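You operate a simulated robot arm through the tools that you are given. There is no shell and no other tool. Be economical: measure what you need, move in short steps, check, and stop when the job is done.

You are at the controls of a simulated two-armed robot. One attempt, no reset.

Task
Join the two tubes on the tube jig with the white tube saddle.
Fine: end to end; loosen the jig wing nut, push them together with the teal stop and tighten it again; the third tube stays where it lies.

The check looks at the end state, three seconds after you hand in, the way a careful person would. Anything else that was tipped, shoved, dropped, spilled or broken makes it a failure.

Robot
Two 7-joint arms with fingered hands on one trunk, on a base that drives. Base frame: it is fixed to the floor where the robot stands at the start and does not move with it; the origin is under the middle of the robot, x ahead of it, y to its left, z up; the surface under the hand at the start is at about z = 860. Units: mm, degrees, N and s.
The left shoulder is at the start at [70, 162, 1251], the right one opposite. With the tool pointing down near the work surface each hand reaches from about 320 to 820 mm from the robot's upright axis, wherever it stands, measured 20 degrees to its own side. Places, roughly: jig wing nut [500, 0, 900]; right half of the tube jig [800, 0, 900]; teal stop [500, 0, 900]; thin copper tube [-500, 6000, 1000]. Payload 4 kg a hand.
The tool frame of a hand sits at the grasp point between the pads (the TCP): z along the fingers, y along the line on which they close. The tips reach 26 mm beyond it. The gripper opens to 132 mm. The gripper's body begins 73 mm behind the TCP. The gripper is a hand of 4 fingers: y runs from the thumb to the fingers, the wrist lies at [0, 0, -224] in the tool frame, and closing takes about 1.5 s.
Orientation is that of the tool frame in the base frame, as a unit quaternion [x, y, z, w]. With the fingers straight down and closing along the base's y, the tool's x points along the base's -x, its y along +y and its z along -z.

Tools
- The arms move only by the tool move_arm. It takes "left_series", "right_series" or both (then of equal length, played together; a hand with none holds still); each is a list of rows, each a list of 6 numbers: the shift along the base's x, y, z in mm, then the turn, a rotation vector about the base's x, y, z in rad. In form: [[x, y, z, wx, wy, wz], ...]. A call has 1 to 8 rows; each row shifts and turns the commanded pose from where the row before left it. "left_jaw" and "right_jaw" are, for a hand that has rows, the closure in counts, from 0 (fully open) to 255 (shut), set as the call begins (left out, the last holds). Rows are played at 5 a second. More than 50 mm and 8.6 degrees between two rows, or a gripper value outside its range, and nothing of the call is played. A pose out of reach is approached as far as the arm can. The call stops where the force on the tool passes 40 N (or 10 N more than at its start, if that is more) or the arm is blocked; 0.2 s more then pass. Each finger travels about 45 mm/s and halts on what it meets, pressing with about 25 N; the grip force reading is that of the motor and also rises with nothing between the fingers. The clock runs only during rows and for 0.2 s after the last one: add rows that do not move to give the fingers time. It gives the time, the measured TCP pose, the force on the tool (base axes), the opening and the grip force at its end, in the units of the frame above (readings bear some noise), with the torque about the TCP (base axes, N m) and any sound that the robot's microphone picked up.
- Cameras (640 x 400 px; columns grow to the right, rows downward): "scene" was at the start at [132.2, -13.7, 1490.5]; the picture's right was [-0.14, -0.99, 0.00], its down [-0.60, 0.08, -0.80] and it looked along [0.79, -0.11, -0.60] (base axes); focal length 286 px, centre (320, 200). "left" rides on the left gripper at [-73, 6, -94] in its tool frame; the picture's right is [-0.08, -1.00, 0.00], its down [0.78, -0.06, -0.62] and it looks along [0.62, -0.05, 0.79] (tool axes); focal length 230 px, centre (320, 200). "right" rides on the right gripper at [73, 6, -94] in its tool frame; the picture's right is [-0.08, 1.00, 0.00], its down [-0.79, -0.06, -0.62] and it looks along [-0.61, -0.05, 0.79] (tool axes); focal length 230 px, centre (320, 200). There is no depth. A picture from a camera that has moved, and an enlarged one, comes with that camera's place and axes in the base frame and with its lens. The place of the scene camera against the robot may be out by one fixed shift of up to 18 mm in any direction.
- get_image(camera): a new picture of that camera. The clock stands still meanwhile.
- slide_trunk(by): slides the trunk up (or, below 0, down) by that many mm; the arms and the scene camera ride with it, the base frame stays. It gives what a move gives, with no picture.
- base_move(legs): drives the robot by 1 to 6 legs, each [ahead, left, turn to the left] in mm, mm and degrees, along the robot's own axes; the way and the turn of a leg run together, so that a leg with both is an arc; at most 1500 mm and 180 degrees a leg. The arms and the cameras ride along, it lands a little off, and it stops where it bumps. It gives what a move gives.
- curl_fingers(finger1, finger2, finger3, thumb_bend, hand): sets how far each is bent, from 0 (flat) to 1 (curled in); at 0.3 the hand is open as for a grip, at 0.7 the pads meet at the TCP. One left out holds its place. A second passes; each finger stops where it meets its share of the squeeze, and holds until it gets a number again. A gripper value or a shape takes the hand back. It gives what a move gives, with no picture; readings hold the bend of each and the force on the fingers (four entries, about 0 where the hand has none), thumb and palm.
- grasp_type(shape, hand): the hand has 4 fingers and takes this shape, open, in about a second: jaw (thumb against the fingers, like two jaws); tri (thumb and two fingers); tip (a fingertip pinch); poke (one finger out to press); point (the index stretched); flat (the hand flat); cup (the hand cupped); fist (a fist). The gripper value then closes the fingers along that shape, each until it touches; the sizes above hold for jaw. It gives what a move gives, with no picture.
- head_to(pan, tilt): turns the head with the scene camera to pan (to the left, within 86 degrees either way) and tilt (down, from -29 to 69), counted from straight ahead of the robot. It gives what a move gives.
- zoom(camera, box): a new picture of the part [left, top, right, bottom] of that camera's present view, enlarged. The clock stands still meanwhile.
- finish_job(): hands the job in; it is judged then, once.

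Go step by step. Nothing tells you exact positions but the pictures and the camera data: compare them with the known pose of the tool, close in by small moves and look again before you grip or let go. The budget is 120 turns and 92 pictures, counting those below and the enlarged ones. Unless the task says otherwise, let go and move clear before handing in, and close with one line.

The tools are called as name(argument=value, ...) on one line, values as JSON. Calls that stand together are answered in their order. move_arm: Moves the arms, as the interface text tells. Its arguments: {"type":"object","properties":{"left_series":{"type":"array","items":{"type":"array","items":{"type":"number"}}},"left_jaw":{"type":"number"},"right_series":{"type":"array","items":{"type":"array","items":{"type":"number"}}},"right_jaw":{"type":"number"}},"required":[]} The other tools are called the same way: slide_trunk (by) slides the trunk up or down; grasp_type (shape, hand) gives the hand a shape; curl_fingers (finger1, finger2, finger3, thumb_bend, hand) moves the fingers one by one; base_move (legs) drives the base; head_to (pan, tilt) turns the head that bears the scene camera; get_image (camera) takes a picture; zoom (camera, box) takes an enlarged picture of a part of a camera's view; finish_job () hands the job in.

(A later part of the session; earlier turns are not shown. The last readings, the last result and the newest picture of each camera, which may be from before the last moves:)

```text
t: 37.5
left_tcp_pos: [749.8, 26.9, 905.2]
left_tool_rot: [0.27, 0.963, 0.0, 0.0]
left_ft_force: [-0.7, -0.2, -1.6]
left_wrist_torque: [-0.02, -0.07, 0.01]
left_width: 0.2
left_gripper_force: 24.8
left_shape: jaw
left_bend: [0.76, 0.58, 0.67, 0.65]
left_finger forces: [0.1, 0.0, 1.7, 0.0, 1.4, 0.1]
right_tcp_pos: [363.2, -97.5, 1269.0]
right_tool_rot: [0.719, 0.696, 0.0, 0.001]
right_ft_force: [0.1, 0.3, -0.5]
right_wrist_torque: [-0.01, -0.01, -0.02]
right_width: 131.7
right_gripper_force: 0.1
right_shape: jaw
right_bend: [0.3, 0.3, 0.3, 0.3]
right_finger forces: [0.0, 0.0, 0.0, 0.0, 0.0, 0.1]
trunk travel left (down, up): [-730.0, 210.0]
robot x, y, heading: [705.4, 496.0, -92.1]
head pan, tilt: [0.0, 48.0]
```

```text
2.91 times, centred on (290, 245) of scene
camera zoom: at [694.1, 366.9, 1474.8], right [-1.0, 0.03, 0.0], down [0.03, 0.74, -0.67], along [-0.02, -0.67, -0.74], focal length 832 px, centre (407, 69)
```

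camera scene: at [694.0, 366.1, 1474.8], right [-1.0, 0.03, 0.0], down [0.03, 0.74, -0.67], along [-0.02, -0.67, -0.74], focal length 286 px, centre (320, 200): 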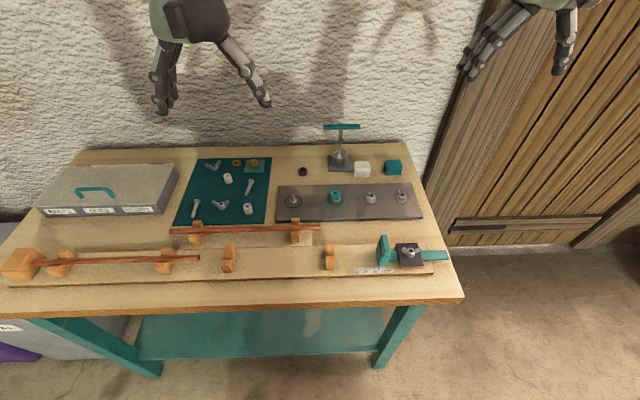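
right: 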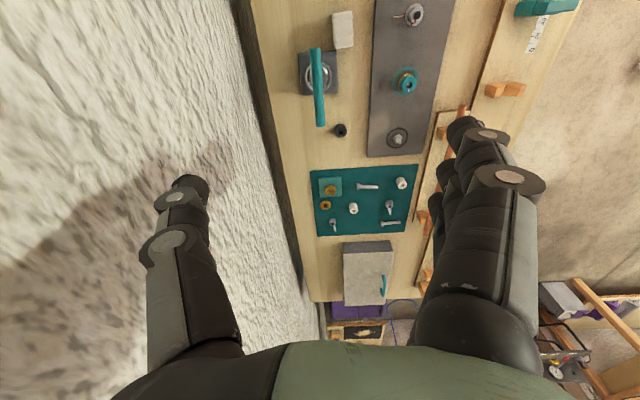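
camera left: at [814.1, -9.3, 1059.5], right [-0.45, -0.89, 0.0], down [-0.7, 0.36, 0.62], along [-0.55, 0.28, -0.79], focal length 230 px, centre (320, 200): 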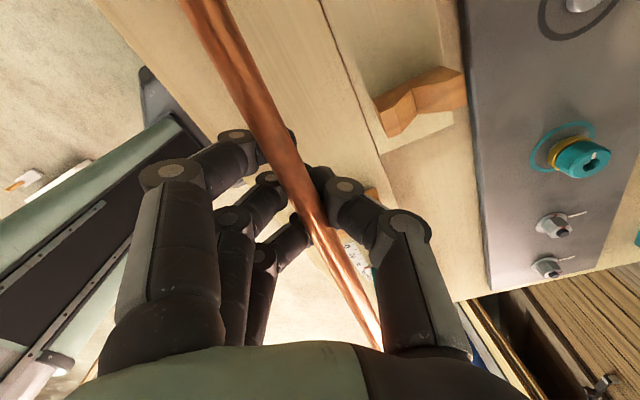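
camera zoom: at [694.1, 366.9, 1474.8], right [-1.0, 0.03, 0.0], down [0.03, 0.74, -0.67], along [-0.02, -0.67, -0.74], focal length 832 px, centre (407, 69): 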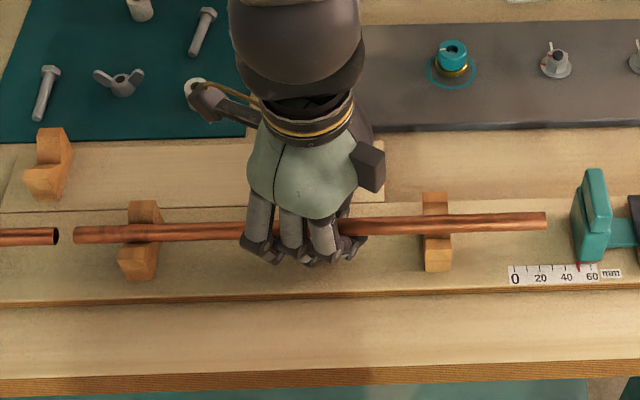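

The tube's height now matches tube 1. I'll lower 2 mm more and open slightly.

move_arm(left_series=[[0, 0, -2, 0, 0, 0], [0, 0, 0, 0, 0, 0]])

move_arm(left_series=[[0, 0, 0, 0, 0, 0], [0, 0, 0, 0, 0, 0], [0, 0, 0, 0, 0, 0], [0, 0, 0, 0, 0, 0], [0, 0, 0, 0, 0, 0]], left_jaw=130)

zoom(camera="scene", box=[180, 190, 400, 300])

get_image(camera="left")

```text
t: 38.1
left_tcp_pos: [750.7, 28.6, 901.6]
left_tool_rot: [0.27, 0.963, 0.0, 0.0]
left_ft_force: [0.5, 0.4, 0.2]
left_wrist_torque: [0.01, -0.08, 0.02]
left_width: 0.1
left_gripper_force: 24.7
left_shape: jaw
left_bend: [0.76, 0.58, 0.67, 0.65]
left_finger forces: [0.1, 0.0, 1.6, 0.0, 1.4, 0.1]
right_tcp_pos: [363.5, -96.7, 1267.8]
right_tool_rot: [0.719, 0.695, 0.0, -0.001]
right_ft_force: [-0.8, -0.2, -0.6]
right_wrist_torque: [-0.04, 0.01, 0.01]
right_width: 131.6
right_gripper_force: 0.0
right_shape: jaw
right_bend: [0.3, 0.3, 0.3, 0.3]
right_finger forces: [0.1, 0.0, 0.0, 0.0, 0.0, 0.1]
trunk travel left (down, up): [-730.0, 210.0]
robot x, y, heading: [704.9, 496.1, -92.2]
head pan, tilt: [0.0, 48.0]
```

```text
t: 39.3
left_tcp_pos: [749.8, 27.3, 903.7]
left_tool_rot: [0.271, 0.963, 0.0, 0.001]
left_ft_force: [0.0, -0.2, 0.0]
left_wrist_torque: [-0.02, 0.0, -0.02]
left_width: 64.4
left_gripper_force: 0.0
left_shape: jaw
left_bend: [0.73, 0.73, 0.73, 0.7]
left_finger forces: [0.0, 0.0, 0.0, 0.0, 0.0, 0.1]
right_tcp_pos: [362.3, -97.0, 1268.3]
right_tool_rot: [0.719, 0.695, -0.001, 0.001]
right_ft_force: [-0.3, 0.2, 0.1]
right_wrist_torque: [-0.02, 0.04, 0.02]
right_width: 131.8
right_gripper_force: 0.1
right_shape: jaw
right_bend: [0.3, 0.3, 0.3, 0.3]
right_finger forces: [0.0, 0.0, 0.1, 0.0, 0.1, 0.0]
trunk travel left (down, up): [-730.0, 210.0]
robot x, y, heading: [705.4, 500.3, -91.6]
head pan, tilt: [0.0, 48.0]
```

```text
2.91 times, centred on (290, 245) of scene
camera zoom: at [694.1, 366.9, 1474.8], right [-1.0, 0.03, 0.0], down [0.03, 0.74, -0.67], along [-0.02, -0.67, -0.74], focal length 832 px, centre (407, 69)
```

zoom: 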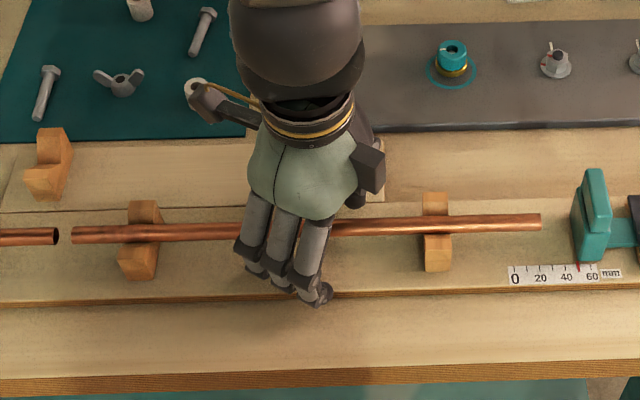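

```text
58 pictures are left
camera left: at [814.7, -6.1, 995.8], right [-0.45, -0.89, 0.0], down [-0.7, 0.36, 0.62], along [-0.55, 0.28, -0.79], focal length 230 px, centre (320, 200)
```

left: 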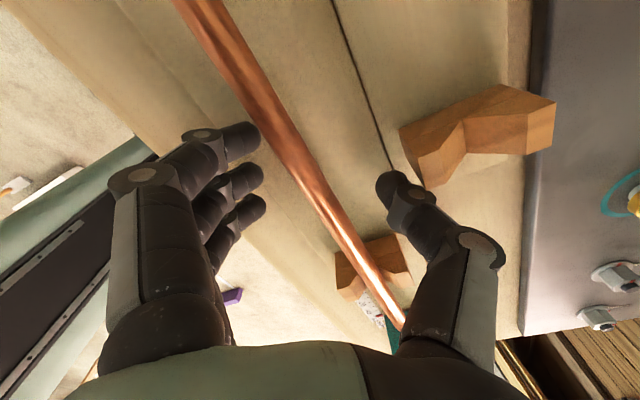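

Tube 2 is seated with about 11 mm gap to tube 1. I'll raise the left hand clear and bring the right hand over the wing nut, turning it -88°.

move_arm(left_series=[[0, 0, 25, 0, 0, 0], [0, 0, 30, 0, 0, 0], [0, 0, 40, 0, 0, 0], [0, 0, 40, 0, 0, 0], [20, 0, 40, 0, 0, 0], [40, 0, 20, 0, 0, 0], [40, 0, 0, 0, 0, 0], [40, 0, 0, 0, 0, 0]], right_series=[[13, 15, -20, 0, 0, -0.14], [13, 15, -20, 0, 0, -0.14], [13, 15, -20, 0, 0, -0.14], [13, 16, -20, 0, 0, -0.14], [13, 16, -20, 0, 0, -0.14], [13, 16, -20, 0, 0, -0.14], [13, 16, -20, 0, 0, -0.14], [13, 16, -20, 0, 0, -0.14]])

move_arm(right_series=[[0, 0, -10, 0, 0, -0.14], [0, 0, -10, 0, 0, -0.14], [0, 0, -10, 0, 0, -0.14], [0, 0, 0, 0, 0, 0]])

get_image(camera="right")

get_image(camera="scene")

```text
t: 41.1
left_tcp_pos: [888.0, 29.0, 1095.1]
left_tool_rot: [0.272, 0.962, 0.0, 0.0]
left_ft_force: [-0.6, 0.3, -0.1]
left_wrist_torque: [-0.02, 0.01, 0.01]
left_width: 64.4
left_gripper_force: 0.0
left_shape: jaw
left_bend: [0.73, 0.73, 0.73, 0.7]
left_finger forces: [0.0, 0.0, 0.0, 0.1, 0.0, 0.0]
right_tcp_pos: [418.1, 5.9, 1120.3]
right_tool_rot: [0.981, 0.191, 0.03, 0.014]
right_ft_force: [0.6, 0.8, -0.3]
right_wrist_torque: [0.01, 0.02, 0.0]
right_width: 132.0
right_gripper_force: 0.0
right_shape: jaw
right_bend: [0.3, 0.3, 0.3, 0.3]
right_finger forces: [0.0, 0.0, 0.1, 0.0, 0.0, 0.1]
right hand out of reach, approached as far as the arm can: row 6, 7, 8
trunk travel left (down, up): [-730.0, 210.0]
robot x, y, heading: [702.0, 498.0, -92.0]
head pan, tilt: [0.0, 48.0]
```

```text
t: 42.1
left_tcp_pos: [887.8, 29.7, 1094.3]
left_tool_rot: [0.272, 0.962, 0.0, 0.0]
left_ft_force: [0.9, -0.6, 0.4]
left_wrist_torque: [-0.01, -0.04, -0.03]
left_width: 64.4
left_gripper_force: 0.0
left_shape: jaw
left_bend: [0.73, 0.73, 0.73, 0.7]
left_finger forces: [0.0, 0.1, 0.1, 0.0, 0.0, 0.0]
right_tcp_pos: [345.9, 56.7, 1077.8]
right_tool_rot: [1.0, 0.0, -0.001, 0.0]
right_ft_force: [0.6, 0.0, -0.5]
right_wrist_torque: [-0.01, 0.01, 0.03]
right_width: 131.9
right_gripper_force: 0.0
right_shape: jaw
right_bend: [0.3, 0.3, 0.3, 0.3]
right_finger forces: [0.0, 0.1, 0.0, 0.1, 0.0, 0.0]
right hand out of reach, approached as far as the arm can: row 1, 2, 3
trunk travel left (down, up): [-730.0, 210.0]
robot x, y, heading: [703.4, 499.5, -92.0]
head pan, tilt: [0.0, 48.0]
```

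```text
57 pictures are left
camera right: at [419.7, 51.7, 1170.9], right [-0.08, -1.0, 0.0], down [-0.78, 0.06, 0.62], along [-0.62, 0.05, -0.79], focal length 230 px, centre (320, 200)
```

right: 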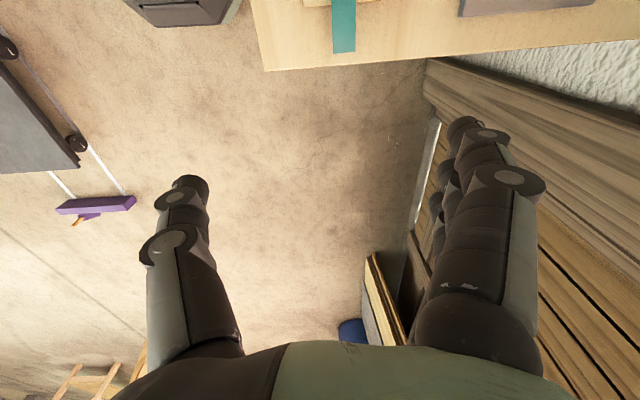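

```text
56 pictures are left
camera scene: at [695.0, 366.8, 1474.8], right [-1.0, 0.03, 0.0], down [0.02, 0.74, -0.67], along [-0.02, -0.67, -0.74], focal length 286 px, centre (320, 200)
```

scene: 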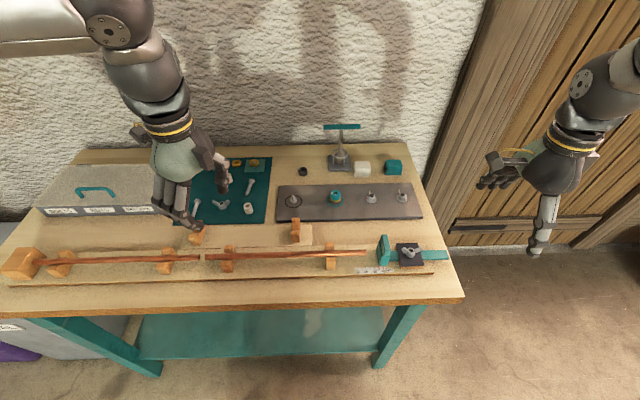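

The right wrist has the same limit near -70°, so I'll approach from the +90° side. The nut wings are symmetric, so either side works.

move_arm(right_series=[[2, 0, 0, 0, 0, 0.149], [2, 0, 0, 0, 0, 0.149], [2, 0, 0, 0, 0, 0.149], [2, 0, 0, 0, 0, 0.149], [2, 0, 0, 0, 0, 0.149], [2, 0, 0, 0, 0, 0.149], [2, 0, 0, 0, 0, 0.149], [2, 0, 0, 0, 0, 0.149]])

move_arm(right_series=[[12, -3, 0, 0, 0, 0.149], [12, -3, 0, 0, 0, 0.149], [12, -3, 0, 0, 0, 0.149], [12, -3, 0, 0, 0, 0.149], [12, -4, 0, 0, 0, 0.149], [12, -4, 0, 0, 0, 0.149], [12, -4, 0, 0, 0, 0.149], [12, -4, 0, 0, 0, 0.149]])

move_arm(right_series=[[3, 0, -2, 0, 0, 0.149], [3, 0, -2, 0, 0, 0.149], [3, 0, -2, 0, 0, 0.149], [0, 0, -2, 0, 0, 0.149], [0, 0, -2, 0, 0, 0.149], [0, 0, 0, 0, 0, 0]], right_jaw=60)

get_image(camera="right")

zoom(camera="scene", box=[320, 130, 480, 290])

```text
t: 43.9
left_tcp_pos: [889.9, 27.3, 1095.2]
left_tool_rot: [0.27, 0.963, 0.001, 0.0]
left_ft_force: [-0.4, 0.5, 0.8]
left_wrist_torque: [-0.02, 0.03, -0.02]
left_width: 64.8
left_gripper_force: 0.0
left_shape: jaw
left_bend: [0.73, 0.73, 0.73, 0.7]
left_finger forces: [0.0, 0.1, 0.1, 0.0, 0.0, 0.1]
right_tcp_pos: [352.6, 63.6, 1067.5]
right_tool_rot: [0.84, 0.541, 0.026, 0.014]
right_ft_force: [-0.5, 0.1, 0.6]
right_wrist_torque: [0.0, -0.01, -0.02]
right_width: 131.9
right_gripper_force: 0.1
right_shape: jaw
right_bend: [0.3, 0.3, 0.3, 0.3]
right_finger forces: [0.0, 0.1, 0.1, 0.1, 0.0, 0.0]
trunk travel left (down, up): [-730.0, 210.0]
robot x, y, heading: [703.1, 494.5, -92.0]
head pan, tilt: [0.0, 48.0]
```

```text
t: 45.7
left_tcp_pos: [887.7, 28.2, 1094.2]
left_tool_rot: [0.271, 0.963, 0.0, -0.001]
left_ft_force: [0.2, 0.0, -0.6]
left_wrist_torque: [0.02, 0.0, 0.01]
left_width: 64.3
left_gripper_force: 0.1
left_shape: jaw
left_bend: [0.73, 0.73, 0.73, 0.7]
left_finger forces: [0.0, 0.0, 0.0, 0.0, 0.1, 0.0]
right_tcp_pos: [410.6, 14.3, 1088.8]
right_tool_rot: [0.386, 0.922, 0.004, 0.038]
right_ft_force: [-0.5, 0.1, -0.2]
right_wrist_torque: [0.0, -0.03, 0.02]
right_width: 132.0
right_gripper_force: 0.0
right_shape: jaw
right_bend: [0.3, 0.3, 0.3, 0.3]
right_finger forces: [0.1, 0.1, 0.0, 0.0, 0.0, 0.1]
right hand out of reach, approached as far as the arm can: row 4, 5, 6, 7, 8
trunk travel left (down, up): [-730.0, 210.0]
robot x, y, heading: [704.4, 499.3, -92.2]
head pan, tilt: [0.0, 48.0]
```

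```text
t: 47.1
left_tcp_pos: [888.7, 29.5, 1095.0]
left_tool_rot: [0.27, 0.963, 0.0, 0.001]
left_ft_force: [0.3, 0.2, 0.2]
left_wrist_torque: [0.03, -0.01, 0.04]
left_width: 64.3
left_gripper_force: 0.0
left_shape: jaw
left_bend: [0.73, 0.73, 0.73, 0.7]
left_finger forces: [0.1, 0.0, 0.0, 0.1, 0.0, 0.1]
right_tcp_pos: [407.2, 13.1, 1075.7]
right_tool_rot: [0.027, 0.999, -0.008, 0.036]
right_ft_force: [-0.7, 0.3, -0.6]
right_wrist_torque: [0.0, 0.01, 0.0]
right_width: 101.1
right_gripper_force: 0.1
right_shape: jaw
right_bend: [0.62, 0.62, 0.62, 0.58]
right_finger forces: [0.0, 0.0, 0.0, 0.0, 0.0, 0.1]
right hand out of reach, approached as far as the arm can: row 1, 2, 3
trunk travel left (down, up): [-730.0, 210.0]
robot x, y, heading: [702.5, 496.6, -92.0]
head pan, tilt: [0.0, 48.0]
```

```text
55 pictures are left
camera right: at [329.4, 24.0, 1163.5], right [0.13, 0.99, -0.01], down [0.73, -0.09, 0.67], along [0.67, -0.09, -0.74], focal length 230 px, centre (320, 200)
```

right: 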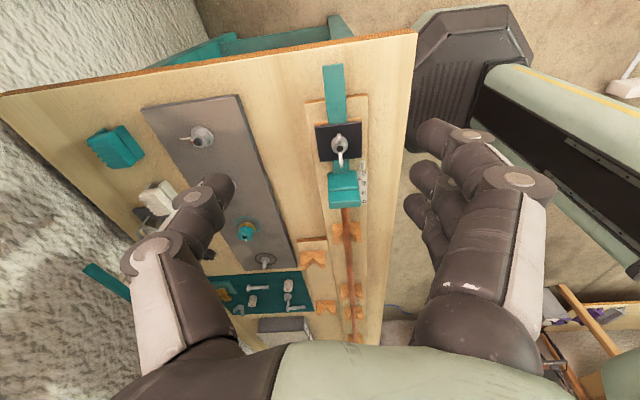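

```text
2.50 times, centred on (400, 210) of scene
camera zoom: at [694.2, 367.0, 1474.8], right [-1.0, 0.03, 0.0], down [0.03, 0.74, -0.67], along [-0.02, -0.67, -0.74], focal length 715 px, centre (120, 175)
```

zoom: 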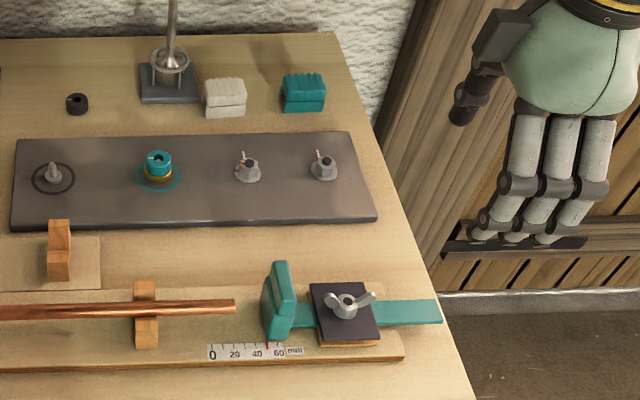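

The arm seems stuck in an awkward configuration. I'll go back to its start-like pose and then try the nut position with the easy orientation.

move_arm(right_series=[[-6, -14, 24, 0, 0, -0.149], [-6, -14, 24, 0, 0, -0.149], [-6, -14, 24, 0, 0, -0.149], [-6, -14, 24, 0, 0, -0.149], [-6, -14, 24, 0, 0, -0.149], [-6, -14, 24, 0, 0, -0.149], [-6, -14, 24, 0, 0, -0.149], [0, -12, 20, 0, 0, -0.149]])

move_arm(right_series=[[0, 0, 0, 0, 0, -0.12], [0, 0, 0, 0, 0, -0.12], [0, 0, 0, 0, 0, -0.12], [0, 0, 0, 0, 0, 0]])

```text
t: 48.9
left_tcp_pos: [887.8, 27.3, 1095.5]
left_tool_rot: [0.271, 0.962, 0.0, 0.0]
left_ft_force: [-0.8, 0.1, 0.2]
left_wrist_torque: [0.0, -0.04, 0.03]
left_width: 64.4
left_gripper_force: 0.0
left_shape: jaw
left_bend: [0.73, 0.73, 0.73, 0.7]
left_finger forces: [0.0, 0.0, 0.0, 0.0, 0.0, 0.0]
right_tcp_pos: [369.5, -97.5, 1258.1]
right_tool_rot: [0.568, 0.823, 0.001, 0.0]
right_ft_force: [0.2, 1.7, 1.5]
right_wrist_torque: [0.03, 0.0, 0.0]
right_width: 101.4
right_gripper_force: 0.0
right_shape: jaw
right_bend: [0.62, 0.62, 0.62, 0.58]
right_finger forces: [0.0, 0.1, 0.0, 0.1, 0.0, 0.0]
trunk travel left (down, up): [-730.0, 210.0]
robot x, y, heading: [702.7, 497.6, -92.1]
head pan, tilt: [0.0, 48.0]
```

```text
t: 49.9
left_tcp_pos: [887.9, 28.6, 1095.6]
left_tool_rot: [0.27, 0.963, 0.0, 0.0]
left_ft_force: [-0.6, -0.7, 0.4]
left_wrist_torque: [0.0, -0.01, -0.04]
left_width: 64.4
left_gripper_force: 0.0
left_shape: jaw
left_bend: [0.73, 0.73, 0.73, 0.7]
left_finger forces: [0.0, 0.0, 0.0, 0.1, 0.0, 0.0]
right_tcp_pos: [372.2, -95.6, 1260.7]
right_tool_rot: [0.707, 0.707, -0.001, 0.0]
right_ft_force: [0.0, 0.1, -0.5]
right_wrist_torque: [0.0, 0.0, 0.01]
right_width: 101.3
right_gripper_force: 0.0
right_shape: jaw
right_bend: [0.62, 0.62, 0.62, 0.58]
right_finger forces: [0.1, 0.1, 0.0, 0.0, 0.0, 0.1]
trunk travel left (down, up): [-730.0, 210.0]
robot x, y, heading: [700.9, 496.9, -91.9]
head pan, tilt: [0.0, 48.0]
```

move_arm(right_series=[[12, 15, -25, 0, 0, 0], [12, 15, -25, 0, 0, 0], [12, 15, -25, 0, 0, 0], [12, 16, -25, 0, 0, 0], [12, 16, -25, 0, 0, 0], [12, 16, -25, 0, 0, 0], [12, 16, -25, 0, 0, 0], [11, 15, -25, 0, 0, 0]])

move_arm(right_series=[[0, 0, 0, 0, 0, 0.14], [0, 0, 0, 0, 0, 0.14], [0, 0, 0, 0, 0, 0.14], [0, 0, 0, 0, 0, 0.14], [0, 0, 0, 0, 0, 0.14], [0, 0, 0, 0, 0, 0.14], [0, 0, 0, 0, 0, 0.14], [0, 0, 0, 0, 0, 0.14]])

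```text
t: 51.7
left_tcp_pos: [887.9, 28.5, 1095.4]
left_tool_rot: [0.271, 0.963, -0.001, 0.001]
left_ft_force: [1.0, 0.2, -0.3]
left_wrist_torque: [0.0, 0.01, 0.03]
left_width: 64.2
left_gripper_force: 0.1
left_shape: jaw
left_bend: [0.73, 0.73, 0.73, 0.7]
left_finger forces: [0.1, 0.0, 0.0, 0.0, 0.1, 0.0]
right_tcp_pos: [409.2, 7.0, 1067.5]
right_tool_rot: [0.72, 0.693, 0.022, 0.032]
right_ft_force: [0.4, 0.3, 0.0]
right_wrist_torque: [0.01, 0.0, -0.01]
right_width: 101.3
right_gripper_force: 0.0
right_shape: jaw
right_bend: [0.62, 0.62, 0.62, 0.58]
right_finger forces: [0.0, 0.0, 0.0, 0.0, 0.0, 0.0]
right hand out of reach, approached as far as the arm can: row 6, 7, 8
trunk travel left (down, up): [-730.0, 210.0]
robot x, y, heading: [696.9, 495.8, -91.9]
head pan, tilt: [0.0, 48.0]
```

```text
t: 53.5
left_tcp_pos: [888.3, 28.2, 1095.0]
left_tool_rot: [0.271, 0.963, 0.0, 0.0]
left_ft_force: [0.8, -0.9, 0.2]
left_wrist_torque: [-0.02, 0.01, 0.04]
left_width: 64.4
left_gripper_force: 0.2
left_shape: jaw
left_bend: [0.73, 0.73, 0.73, 0.7]
left_finger forces: [0.0, 0.0, 0.0, 0.0, 0.1, 0.0]
right_tcp_pos: [405.9, 8.6, 1064.3]
right_tool_rot: [0.244, 0.969, 0.007, 0.033]
right_ft_force: [0.3, -0.2, -0.2]
right_wrist_torque: [-0.03, 0.04, 0.01]
right_width: 101.2
right_gripper_force: 0.0
right_shape: jaw
right_bend: [0.62, 0.62, 0.62, 0.58]
right_finger forces: [0.1, 0.0, 0.0, 0.0, 0.0, 0.0]
trunk travel left (down, up): [-730.0, 210.0]
robot x, y, heading: [702.8, 496.4, -92.1]
head pan, tilt: [0.0, 48.0]
```

The right hand appears blocked by position rather than by turn. I'll probe from farther out over the bench, still high.

move_arm(right_series=[[0, -20, 0, 0, 0, 0], [0, -20, 0, 0, 0, 0], [0, -20, 0, 0, 0, 0], [20, 0, 0, 0, 0, 0], [20, 0, 0, 0, 0, 0], [20, 0, 0, 0, 0, 0], [0, 0, 0, 0, 0, 0]])

get_image(camera="scene")

```text
t: 55.1
left_tcp_pos: [889.0, 29.5, 1095.3]
left_tool_rot: [0.271, 0.963, 0.0, 0.0]
left_ft_force: [0.0, 0.0, -1.4]
left_wrist_torque: [-0.01, 0.01, 0.06]
left_width: 64.3
left_gripper_force: 0.1
left_shape: jaw
left_bend: [0.73, 0.73, 0.73, 0.7]
left_finger forces: [0.0, 0.0, 0.0, 0.0, 0.1, 0.0]
right_tcp_pos: [442.3, -65.7, 1062.7]
right_tool_rot: [0.24, 0.971, 0.014, 0.016]
right_ft_force: [-0.3, 0.7, 0.7]
right_wrist_torque: [-0.04, -0.04, 0.01]
right_width: 101.1
right_gripper_force: 0.1
right_shape: jaw
right_bend: [0.62, 0.62, 0.62, 0.58]
right_finger forces: [0.0, 0.0, 0.0, 0.0, 0.0, 0.0]
right hand out of reach, approached as far as the arm can: row 5, 6
trunk travel left (down, up): [-730.0, 210.0]
robot x, y, heading: [702.2, 493.3, -92.1]
head pan, tilt: [0.0, 48.0]
```

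```text
53 pictures are left
camera scene: at [693.9, 367.1, 1474.8], right [-1.0, 0.03, 0.0], down [0.03, 0.74, -0.67], along [-0.02, -0.67, -0.74], focal length 286 px, centre (320, 200)
```

scene: 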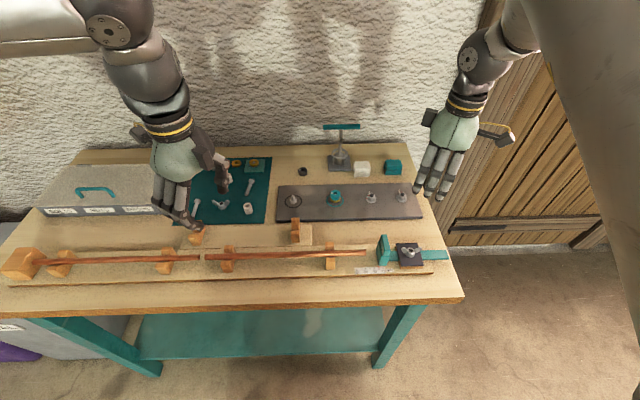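

The right arm is folded awkwardly for the nut, while the left works well in its zone. I'll shift the base sideways so the left hand can do the nut.

base_move(legs=[[0, -340, 2]])

get_image(camera="left")

get_image(camera="scene")

```text
t: 57.3
left_tcp_pos: [569.0, 41.4, 1095.0]
left_tool_rot: [0.253, 0.968, 0.0, -0.001]
left_ft_force: [-0.2, -0.8, 0.0]
left_wrist_torque: [0.02, -0.05, 0.03]
left_width: 64.4
left_gripper_force: 0.1
left_shape: jaw
left_bend: [0.73, 0.73, 0.73, 0.7]
left_finger forces: [0.0, 0.1, 0.1, 0.1, 0.0, 0.0]
right_tcp_pos: [128.7, -71.2, 1066.8]
right_tool_rot: [0.221, 0.975, 0.011, 0.02]
right_ft_force: [0.4, 0.4, 0.1]
right_wrist_torque: [-0.01, -0.01, 0.02]
right_width: 101.3
right_gripper_force: 0.1
right_shape: jaw
right_bend: [0.62, 0.62, 0.62, 0.58]
right_finger forces: [0.0, 0.0, 0.0, 0.0, 0.1, 0.0]
trunk travel left (down, up): [-730.0, 210.0]
robot x, y, heading: [361.7, 500.0, -89.9]
head pan, tilt: [0.0, 48.0]
```

```text
52 pictures are left
camera left: at [634.1, 9.8, 1187.8], right [-0.42, -0.91, 0.0], down [-0.71, 0.33, 0.62], along [-0.56, 0.26, -0.79], focal length 230 px, centre (320, 200)
```

left: 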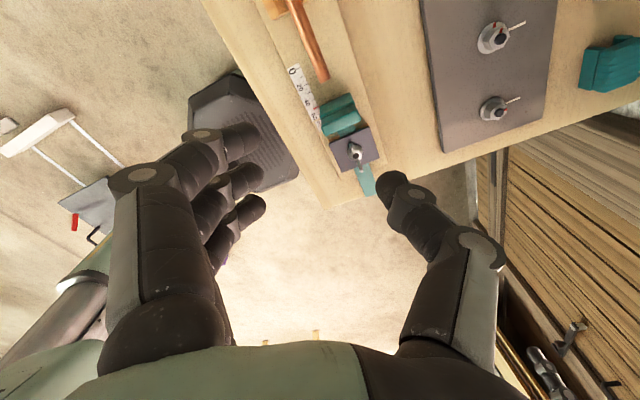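

```text
51 pictures are left
camera scene: at [362.2, 372.3, 1474.8], right [-1.0, 0.0, 0.0], down [0.0, 0.74, -0.67], along [0.0, -0.67, -0.74], focal length 286 px, centre (320, 200)
```

scene: 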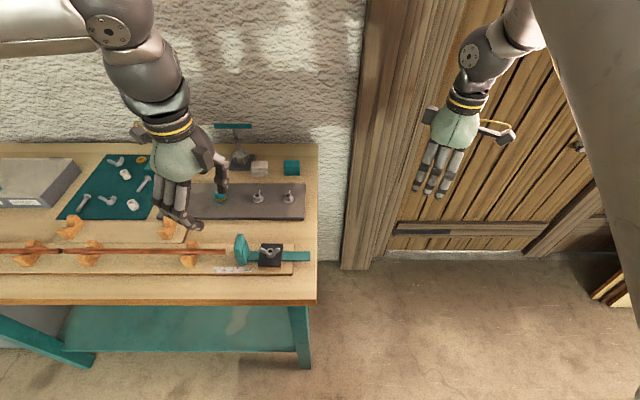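

The nut is near (485,26). I'll bring the left hand above it, turned to close across the wings.

move_arm(left_series=[[-14, -2, -10, 0, 0, 0.13], [-14, -2, -10, 0, 0, 0.13], [-14, -2, -10, 0, 0, 0.13], [-14, -3, -10, 0, 0, 0.12], [-14, -3, -20, 0, 0, 0], [-14, -3, -20, 0, 0, 0], [0, 0, 0, 0, 0, 0]])

get_image(camera="left")

zoom(camera="scene", box=[220, 210, 320, 280])

```text
t: 58.9
left_tcp_pos: [483.2, 26.1, 1014.7]
left_tool_rot: [0.001, 1.0, 0.0, 0.0]
left_ft_force: [0.8, 0.2, 0.8]
left_wrist_torque: [0.0, 0.0, -0.04]
left_width: 64.3
left_gripper_force: 0.0
left_shape: jaw
left_bend: [0.73, 0.73, 0.73, 0.7]
left_finger forces: [0.1, 0.0, 0.0, 0.0, 0.0, 0.0]
right_tcp_pos: [126.3, -71.6, 1066.2]
right_tool_rot: [0.225, 0.974, 0.011, 0.022]
right_ft_force: [-0.3, -0.1, -0.5]
right_wrist_torque: [-0.01, 0.01, -0.02]
right_width: 101.1
right_gripper_force: 0.1
right_shape: jaw
right_bend: [0.62, 0.62, 0.62, 0.58]
right_finger forces: [0.0, 0.0, 0.0, 0.0, 0.0, 0.1]
trunk travel left (down, up): [-730.0, 210.0]
robot x, y, heading: [365.8, 500.0, -89.8]
head pan, tilt: [0.0, 48.0]
```

```text
50 pictures are left
camera left: at [555.9, 31.3, 1108.0], right [0.08, -1.0, 0.0], down [-0.78, -0.06, 0.62], along [-0.62, -0.05, -0.79], focal length 230 px, centre (320, 200)
```

left: 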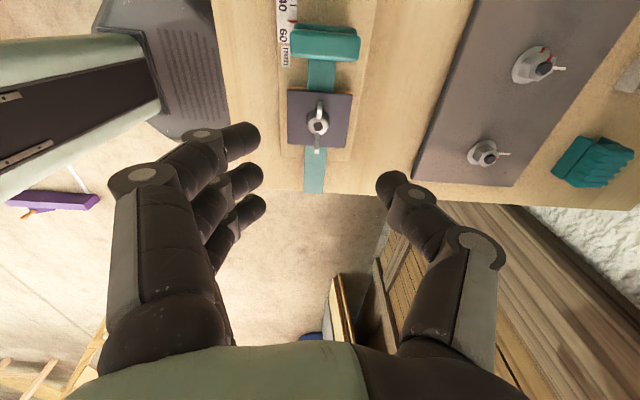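

```text
5.71 times, centred on (270, 245) of scene
camera zoom: at [361.3, 372.8, 1474.9], right [-1.0, 0.0, 0.0], down [0.0, 0.74, -0.67], along [0.0, -0.67, -0.74], focal length 1634 px, centre (606, -57)
```

zoom: 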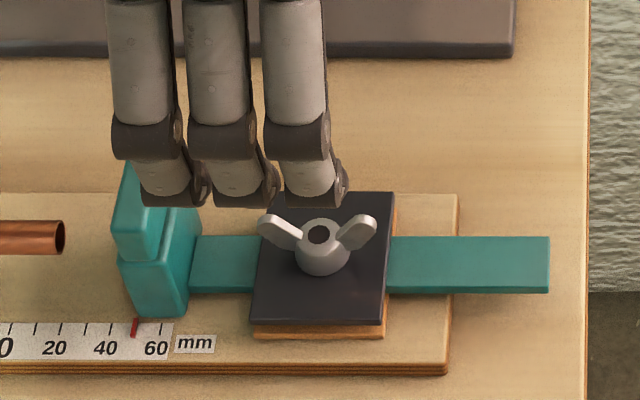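

The nut sits directly below the TCP in the camera view. I'll descend to about z=960 and check again.

move_arm(left_series=[[0, 1, -18, 0, 0, 0], [0, 0, -18, 0, 0, 0], [0, 0, -18, 0, 0, 0], [0, 0, 0, 0, 0, 0]])

get_image(camera="left")

zoom(camera="scene", box=[220, 210, 320, 280])

```text
t: 59.9
left_tcp_pos: [483.6, 26.8, 960.6]
left_tool_rot: [0.001, 1.0, 0.0, 0.0]
left_ft_force: [-0.3, -0.3, -0.3]
left_wrist_torque: [-0.03, 0.0, 0.01]
left_width: 64.4
left_gripper_force: 0.1
left_shape: jaw
left_bend: [0.73, 0.73, 0.73, 0.7]
left_finger forces: [0.1, 0.0, 0.0, 0.0, 0.0, 0.0]
right_tcp_pos: [125.7, -70.8, 1066.6]
right_tool_rot: [0.224, 0.974, 0.01, 0.022]
right_ft_force: [-0.1, 0.0, -0.6]
right_wrist_torque: [-0.01, -0.02, 0.02]
right_width: 101.2
right_gripper_force: 0.1
right_shape: jaw
right_bend: [0.62, 0.62, 0.62, 0.58]
right_finger forces: [0.1, 0.1, 0.0, 0.0, 0.1, 0.0]
trunk travel left (down, up): [-730.0, 210.0]
robot x, y, heading: [363.7, 502.6, -90.0]
head pan, tilt: [0.0, 48.0]
```

```text
48 pictures are left
camera left: at [555.0, 31.6, 1054.1], right [0.08, -1.0, 0.0], down [-0.79, -0.06, 0.62], along [-0.61, -0.05, -0.79], focal length 230 px, centre (320, 200)
```

left: 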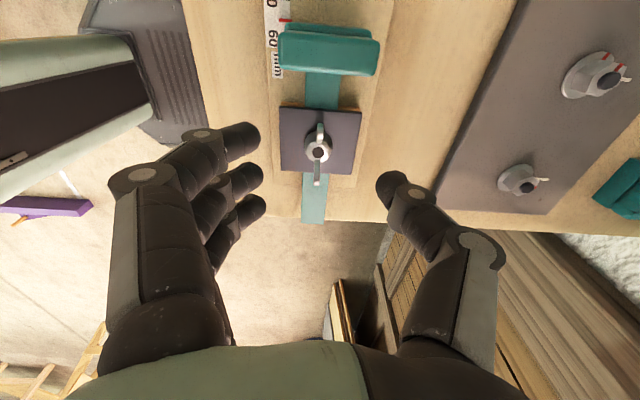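

```text
5.71 times, centred on (270, 245) of scene
camera zoom: at [360.8, 372.4, 1474.8], right [-1.0, 0.0, 0.0], down [0.0, 0.74, -0.67], along [0.0, -0.67, -0.74], focal length 1634 px, centre (606, -57)
```

zoom: 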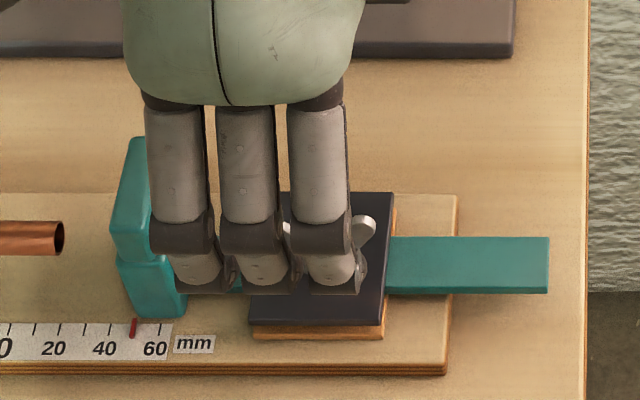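

Two views put the nut at about (484,27,907). I'll descend gradually until the tips are beside the wings.

move_arm(left_series=[[0, 0, -12, 0, 0, 0], [0, 0, -12, 0, 0, 0], [0, 0, -8, 0, 0, 0], [0, 0, -5, 0, 0, 0], [0, 0, -4, 0, 0, 0], [0, 0, 0, 0, 0, 0]])

get_image(camera="left")

zoom(camera="scene", box=[220, 210, 320, 280])

```text
t: 61.3
left_tcp_pos: [482.1, 25.8, 919.4]
left_tool_rot: [0.001, 1.0, 0.0, 0.001]
left_ft_force: [-0.2, 0.6, -0.7]
left_wrist_torque: [0.02, 0.01, 0.0]
left_width: 64.6
left_gripper_force: 0.1
left_shape: jaw
left_bend: [0.73, 0.73, 0.73, 0.7]
left_finger forces: [0.1, 0.1, 0.0, 0.0, 0.1, 0.1]
right_tcp_pos: [124.6, -70.4, 1066.0]
right_tool_rot: [0.224, 0.974, 0.011, 0.023]
right_ft_force: [0.0, 0.0, 0.4]
right_wrist_torque: [-0.02, -0.02, 0.01]
right_width: 101.2
right_gripper_force: 0.1
right_shape: jaw
right_bend: [0.62, 0.62, 0.62, 0.58]
right_finger forces: [0.0, 0.1, 0.0, 0.1, 0.1, 0.1]
trunk travel left (down, up): [-730.0, 210.0]
robot x, y, heading: [365.1, 506.5, -90.1]
head pan, tilt: [0.0, 48.0]
```

```text
46 pictures are left
camera left: at [555.2, 31.6, 1012.9], right [0.08, -1.0, 0.0], down [-0.79, -0.06, 0.62], along [-0.61, -0.05, -0.79], focal length 230 px, centre (320, 200)
```

left: 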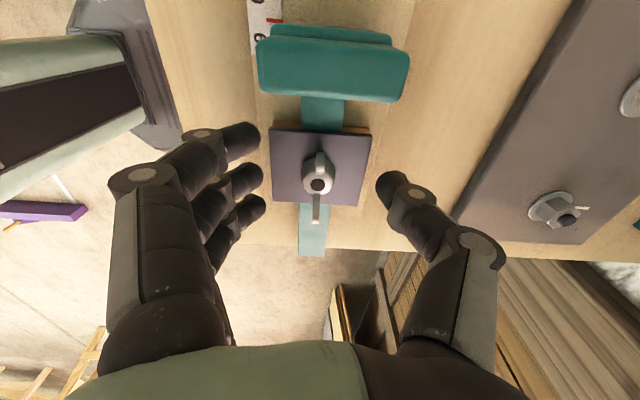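

```text
5.71 times, centred on (270, 245) of scene
camera zoom: at [360.9, 372.3, 1474.8], right [-1.0, 0.0, 0.0], down [0.0, 0.74, -0.67], along [0.0, -0.67, -0.74], focal length 1634 px, centre (606, -57)
```

zoom: 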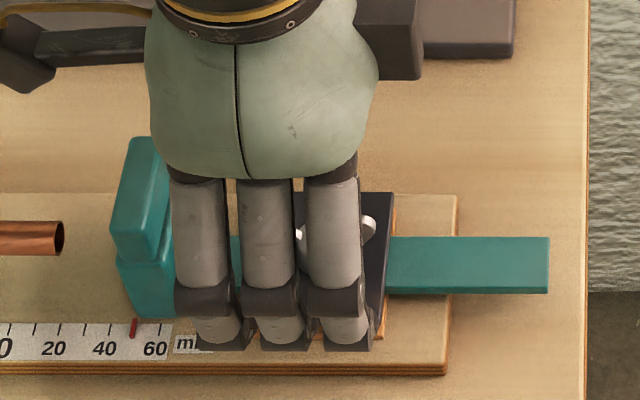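

Well aligned. I'll go down 8 mm more, then close gently.

move_arm(left_series=[[-1, 0, -3, 0, 0, 0], [-1, 0, -3, 0, 0, 0], [0, 0, -2, 0, 0, 0], [0, 0, 0, 0, 0, 0]])

move_arm(left_series=[[0, 0, 0, 0, 0, 0], [0, 0, 0, 0, 0, 0], [0, 0, 0, 0, 0, 0], [0, 0, 0, 0, 0, 0], [0, 0, 0, 0, 0, 0], [0, 0, 0, 0, 0, 0], [0, 0, 0, 0, 0, 0]], left_jaw=255)

get_image(camera="left")

```text
t: 62.3
left_tcp_pos: [482.5, 26.9, 911.3]
left_tool_rot: [0.001, 1.0, 0.0, 0.0]
left_ft_force: [0.2, -0.2, 0.0]
left_wrist_torque: [0.02, 0.0, -0.02]
left_width: 64.6
left_gripper_force: 0.1
left_shape: jaw
left_bend: [0.73, 0.73, 0.73, 0.7]
left_finger forces: [0.1, 0.0, 0.1, 0.0, 0.0, 0.0]
right_tcp_pos: [126.6, -71.9, 1065.9]
right_tool_rot: [0.224, 0.974, 0.011, 0.022]
right_ft_force: [-0.4, -0.4, -0.5]
right_wrist_torque: [0.0, -0.01, 0.01]
right_width: 101.4
right_gripper_force: 0.1
right_shape: jaw
right_bend: [0.62, 0.62, 0.62, 0.58]
right_finger forces: [0.0, 0.1, 0.0, 0.1, 0.0, 0.0]
trunk travel left (down, up): [-730.0, 210.0]
robot x, y, heading: [365.3, 501.1, -90.0]
head pan, tilt: [0.0, 48.0]
```

```text
t: 63.9
left_tcp_pos: [481.2, 27.7, 913.3]
left_tool_rot: [0.001, 1.0, -0.001, -0.001]
left_ft_force: [1.1, 3.7, 15.2]
left_wrist_torque: [0.51, -0.03, -0.05]
left_width: 41.0
left_gripper_force: 25.2
left_shape: jaw
left_bend: [0.74, 0.74, 0.74, 0.7]
left_finger forces: [13.3, 13.2, 13.8, 0.1, 20.3, 0.1]
right_tcp_pos: [126.6, -69.5, 1067.4]
right_tool_rot: [0.224, 0.974, 0.01, 0.023]
right_ft_force: [0.2, 0.7, -0.3]
right_wrist_torque: [0.02, 0.0, 0.01]
right_width: 101.2
right_gripper_force: 0.1
right_shape: jaw
right_bend: [0.62, 0.62, 0.62, 0.58]
right_finger forces: [0.1, 0.0, 0.0, 0.0, 0.0, 0.0]
trunk travel left (down, up): [-730.0, 210.0]
robot x, y, heading: [364.7, 503.3, -89.9]
head pan, tilt: [0.0, 48.0]
```

```text
44 pictures are left
camera left: at [553.2, 33.3, 1006.1], right [0.08, -1.0, 0.0], down [-0.79, -0.06, 0.62], along [-0.61, -0.05, -0.79], focal length 230 px, centre (320, 200)
```

left: 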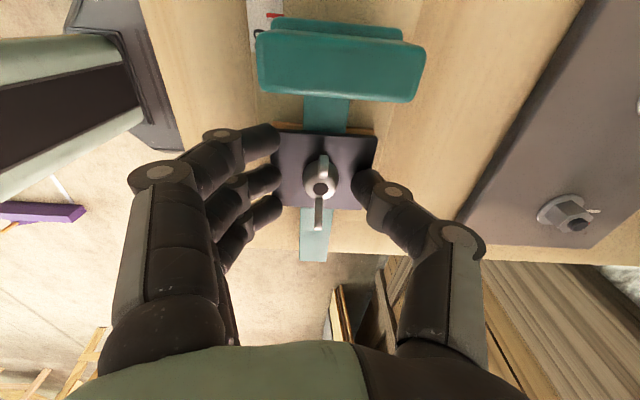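

The fingertips met the edges of the black plate. I'll open, rise about 13 mm and try again on the wings.

move_arm(left_series=[[0, 0, 0, 0, 0, 0], [0, 0, 0, 0, 0, 0], [0, 0, 6, 0, 0, 0], [0, 0, 6, 0, 0, 0], [0, 0, 2, 0, 0, 0], [0, 0, 0, 0, 0, 0]], left_jaw=140)

move_arm(left_series=[[0, 0, 0, 0, 0, 0], [0, 0, 0, 0, 0, 0], [0, 0, 0, 0, 0, 0], [0, 0, 0, 0, 0, 0], [0, 0, 0, 0, 0, 0], [0, 0, 0, 0, 0, 0], [0, 0, 0, 0, 0, 0]], left_jaw=255)

get_image(camera="left")

```text
t: 65.3
left_tcp_pos: [482.7, 28.4, 927.1]
left_tool_rot: [0.0, 1.0, -0.001, 0.0]
left_ft_force: [-0.1, -0.1, -0.4]
left_wrist_torque: [0.01, -0.01, 0.0]
left_width: 58.9
left_gripper_force: 0.0
left_shape: jaw
left_bend: [0.73, 0.73, 0.73, 0.7]
left_finger forces: [0.0, 0.0, 0.0, 0.0, 0.0, 0.0]
right_tcp_pos: [125.1, -71.0, 1065.9]
right_tool_rot: [0.224, 0.974, 0.01, 0.022]
right_ft_force: [-0.8, -0.4, 0.3]
right_wrist_torque: [0.02, -0.02, -0.04]
right_width: 101.6
right_gripper_force: 0.1
right_shape: jaw
right_bend: [0.62, 0.62, 0.62, 0.58]
right_finger forces: [0.0, 0.0, 0.1, 0.0, 0.0, 0.0]
trunk travel left (down, up): [-730.0, 210.0]
robot x, y, heading: [360.8, 504.6, -89.7]
head pan, tilt: [0.0, 48.0]
```

```text
t: 66.9
left_tcp_pos: [483.0, 27.3, 925.9]
left_tool_rot: [0.001, 1.0, 0.0, 0.0]
left_ft_force: [0.7, 2.4, 1.0]
left_wrist_torque: [-0.1, -0.02, 0.03]
left_width: 0.0
left_gripper_force: 25.2
left_shape: jaw
left_bend: [0.7, 0.7, 0.7, 0.69]
left_finger forces: [7.1, 7.8, 7.2, 0.0, 20.5, 0.0]
right_tcp_pos: [126.0, -70.4, 1067.4]
right_tool_rot: [0.224, 0.974, 0.01, 0.023]
right_ft_force: [-0.6, 0.7, -0.7]
right_wrist_torque: [0.0, -0.01, -0.04]
right_width: 101.1
right_gripper_force: 0.1
right_shape: jaw
right_bend: [0.62, 0.62, 0.62, 0.58]
right_finger forces: [0.0, 0.0, 0.0, 0.0, 0.0, 0.0]
trunk travel left (down, up): [-730.0, 210.0]
robot x, y, heading: [364.4, 502.1, -90.0]
head pan, tilt: [0.0, 48.0]
```

```text
43 pictures are left
camera left: at [553.8, 32.6, 1019.4], right [0.08, -1.0, 0.0], down [-0.79, -0.06, 0.62], along [-0.61, -0.05, -0.79], focal length 230 px, centre (320, 200)
```

left: 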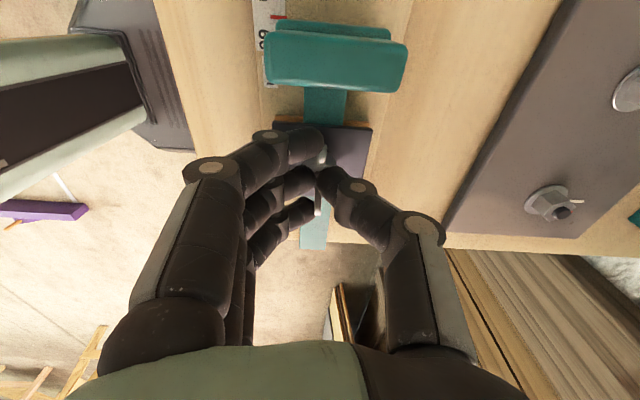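

The grip is balanced on the wings. I'll turn counter-clockwise (loosening) by about 24° and watch the torque.

move_arm(left_series=[[0, 0, 0, 0, 0, 0.1], [0, 0, 0, 0, 0, 0.1], [0, 0, 0, 0, 0, 0.1], [0, 0, 0, 0, 0, 0.1], [0, 0, 0, 0, 0, 0]])

get_image(camera="left")

```text
t: 68.1
left_tcp_pos: [480.5, 27.6, 925.9]
left_tool_rot: [-0.199, 0.98, 0.001, 0.001]
left_ft_force: [0.8, 3.6, 0.2]
left_wrist_torque: [-0.01, -0.06, 0.02]
left_width: 0.0
left_gripper_force: 25.2
left_shape: jaw
left_bend: [0.7, 0.7, 0.7, 0.69]
left_finger forces: [7.6, 8.4, 7.7, 0.0, 19.9, 0.1]
right_tcp_pos: [125.5, -70.5, 1065.7]
right_tool_rot: [0.224, 0.974, 0.01, 0.021]
right_ft_force: [0.4, 0.2, -0.7]
right_wrist_torque: [0.06, -0.01, 0.0]
right_width: 101.1
right_gripper_force: 0.0
right_shape: jaw
right_bend: [0.62, 0.62, 0.62, 0.58]
right_finger forces: [0.0, 0.1, 0.0, 0.0, 0.0, 0.0]
trunk travel left (down, up): [-730.0, 210.0]
robot x, y, heading: [365.9, 501.7, -90.3]
head pan, tilt: [0.0, 48.0]
```

```text
42 pictures are left
camera left: at [545.7, 61.2, 1019.4], right [0.46, -0.89, 0.0], down [-0.7, -0.36, 0.62], along [-0.55, -0.28, -0.79], focal length 230 px, centre (320, 200)
```

left: 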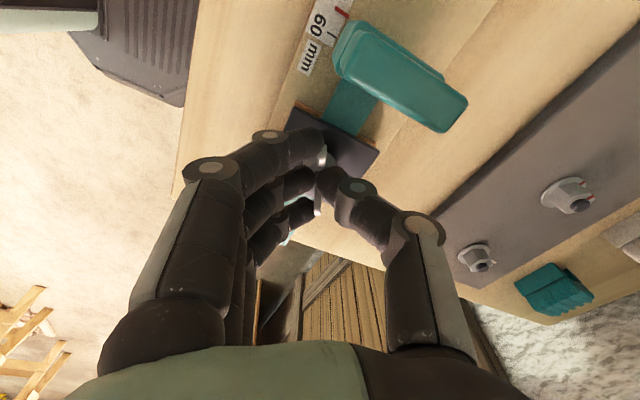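

The wings turn with the hand. I'll keep loosening.

move_arm(left_series=[[0, 0, 0, 0, 0, 0.12], [0, 0, 0, 0, 0, 0.12], [0, 0, 0, 0, 0, 0.12], [0, 0, 0, 0, 0, 0.12], [0, 0, 0, 0, 0, 0.12], [0, 0, 0, 0, 0, 0.12], [0, 0, 0, 0, 0, 0.12], [0, 0, 0, 0, 0, 0]])

get_image(camera="left")

```text
t: 69.9
left_tcp_pos: [481.7, 28.5, 927.2]
left_tool_rot: [-0.581, 0.814, 0.0, 0.0]
left_ft_force: [-5.1, 10.9, -5.9]
left_wrist_torque: [0.2, -0.02, -0.05]
left_width: 0.1
left_gripper_force: 25.0
left_shape: jaw
left_bend: [0.7, 0.69, 0.69, 0.69]
left_finger forces: [8.9, 8.6, 9.1, 0.0, 18.0, 0.0]
right_tcp_pos: [125.9, -70.4, 1066.2]
right_tool_rot: [0.224, 0.974, 0.009, 0.023]
right_ft_force: [0.2, 0.4, 0.0]
right_wrist_torque: [-0.04, -0.03, -0.02]
right_width: 101.2
right_gripper_force: 0.0
right_shape: jaw
right_bend: [0.62, 0.62, 0.62, 0.58]
right_finger forces: [0.0, 0.0, 0.0, 0.0, 0.1, 0.1]
trunk travel left (down, up): [-730.0, 210.0]
robot x, y, heading: [366.9, 502.2, -90.0]
head pan, tilt: [0.0, 48.0]
```

```text
41 pictures are left
camera left: at [498.7, 98.9, 1020.0], right [0.97, -0.25, 0.0], down [-0.2, -0.76, 0.62], along [-0.15, -0.6, -0.79], focal length 230 px, centre (320, 200)
```

left: 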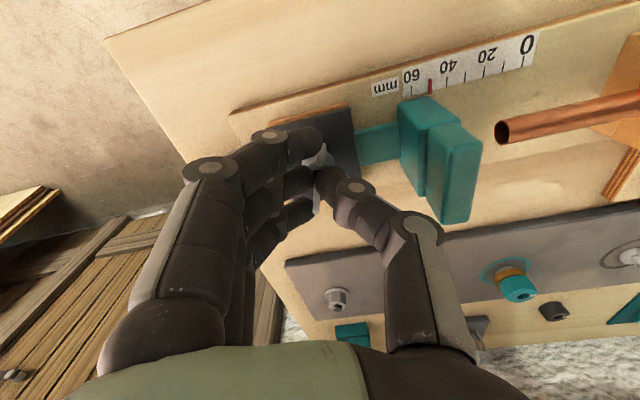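

It has turned 71° with no limit met. I'll turn about 40° further and then release.

move_arm(left_series=[[0, -1, 0, 0, 0, 0.14], [0, 0, 0, 0, 0, 0.14], [0, 0, 0, 0, 0, 0.14], [0, 0, 0, 0, 0, 0.14], [0, 0, 0, 0, 0, 0.14], [0, 0, 0, 0, 0, 0]])

move_arm(left_series=[[0, 0, 0, 0, 0, 0], [0, 0, 0, 0, 0, 0], [0, 0, 0, 0, 0, 0], [0, 0, 0, 0, 0, 0], [0, 0, 20, 0, 0, 0], [0, 0, 25, 0, 0, 0]], left_jaw=140)

get_image(camera="left")

```text
t: 71.3
left_tcp_pos: [479.5, 23.7, 927.3]
left_tool_rot: [0.825, -0.566, 0.0, 0.002]
left_ft_force: [-14.4, -2.1, 2.7]
left_wrist_torque: [-0.03, 0.19, 0.03]
left_width: 0.0
left_gripper_force: 25.0
left_shape: jaw
left_bend: [0.7, 0.69, 0.71, 0.72]
left_finger forces: [7.5, 0.0, 6.4, 0.0, 0.0, 0.0]
right_tcp_pos: [123.9, -71.5, 1066.2]
right_tool_rot: [0.224, 0.974, 0.011, 0.023]
right_ft_force: [0.0, 0.0, 0.7]
right_wrist_torque: [-0.03, 0.01, 0.01]
right_width: 100.9
right_gripper_force: 0.1
right_shape: jaw
right_bend: [0.62, 0.62, 0.62, 0.58]
right_finger forces: [0.0, 0.0, 0.1, 0.0, 0.0, 0.0]
trunk travel left (down, up): [-730.0, 210.0]
robot x, y, heading: [364.3, 503.5, -90.1]
head pan, tilt: [0.0, 48.0]
```

```text
t: 72.7
left_tcp_pos: [479.6, 27.5, 973.1]
left_tool_rot: [0.825, -0.565, -0.001, 0.0]
left_ft_force: [0.4, 0.1, 0.0]
left_wrist_torque: [0.0, -0.06, -0.02]
left_width: 59.1
left_gripper_force: 0.0
left_shape: jaw
left_bend: [0.73, 0.73, 0.73, 0.7]
left_finger forces: [0.1, 0.0, 0.0, 0.0, 0.0, 0.0]
right_tcp_pos: [125.8, -71.0, 1065.2]
right_tool_rot: [0.224, 0.974, 0.011, 0.022]
right_ft_force: [0.3, 0.0, 0.3]
right_wrist_torque: [-0.02, 0.02, -0.01]
right_width: 101.4
right_gripper_force: 0.0
right_shape: jaw
right_bend: [0.62, 0.62, 0.62, 0.58]
right_finger forces: [0.1, 0.0, 0.0, 0.0, 0.0, 0.1]
trunk travel left (down, up): [-730.0, 210.0]
robot x, y, heading: [366.6, 505.0, -90.1]
head pan, tilt: [0.0, 48.0]
```

```text
40 pictures are left
camera left: at [447.7, 93.4, 1065.9], right [0.9, 0.43, 0.0], down [0.34, -0.71, 0.62], along [0.27, -0.56, -0.79], focal length 230 px, centre (320, 200)
```

left: 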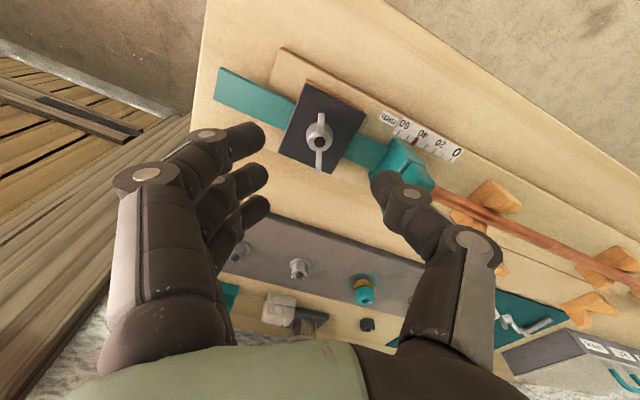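

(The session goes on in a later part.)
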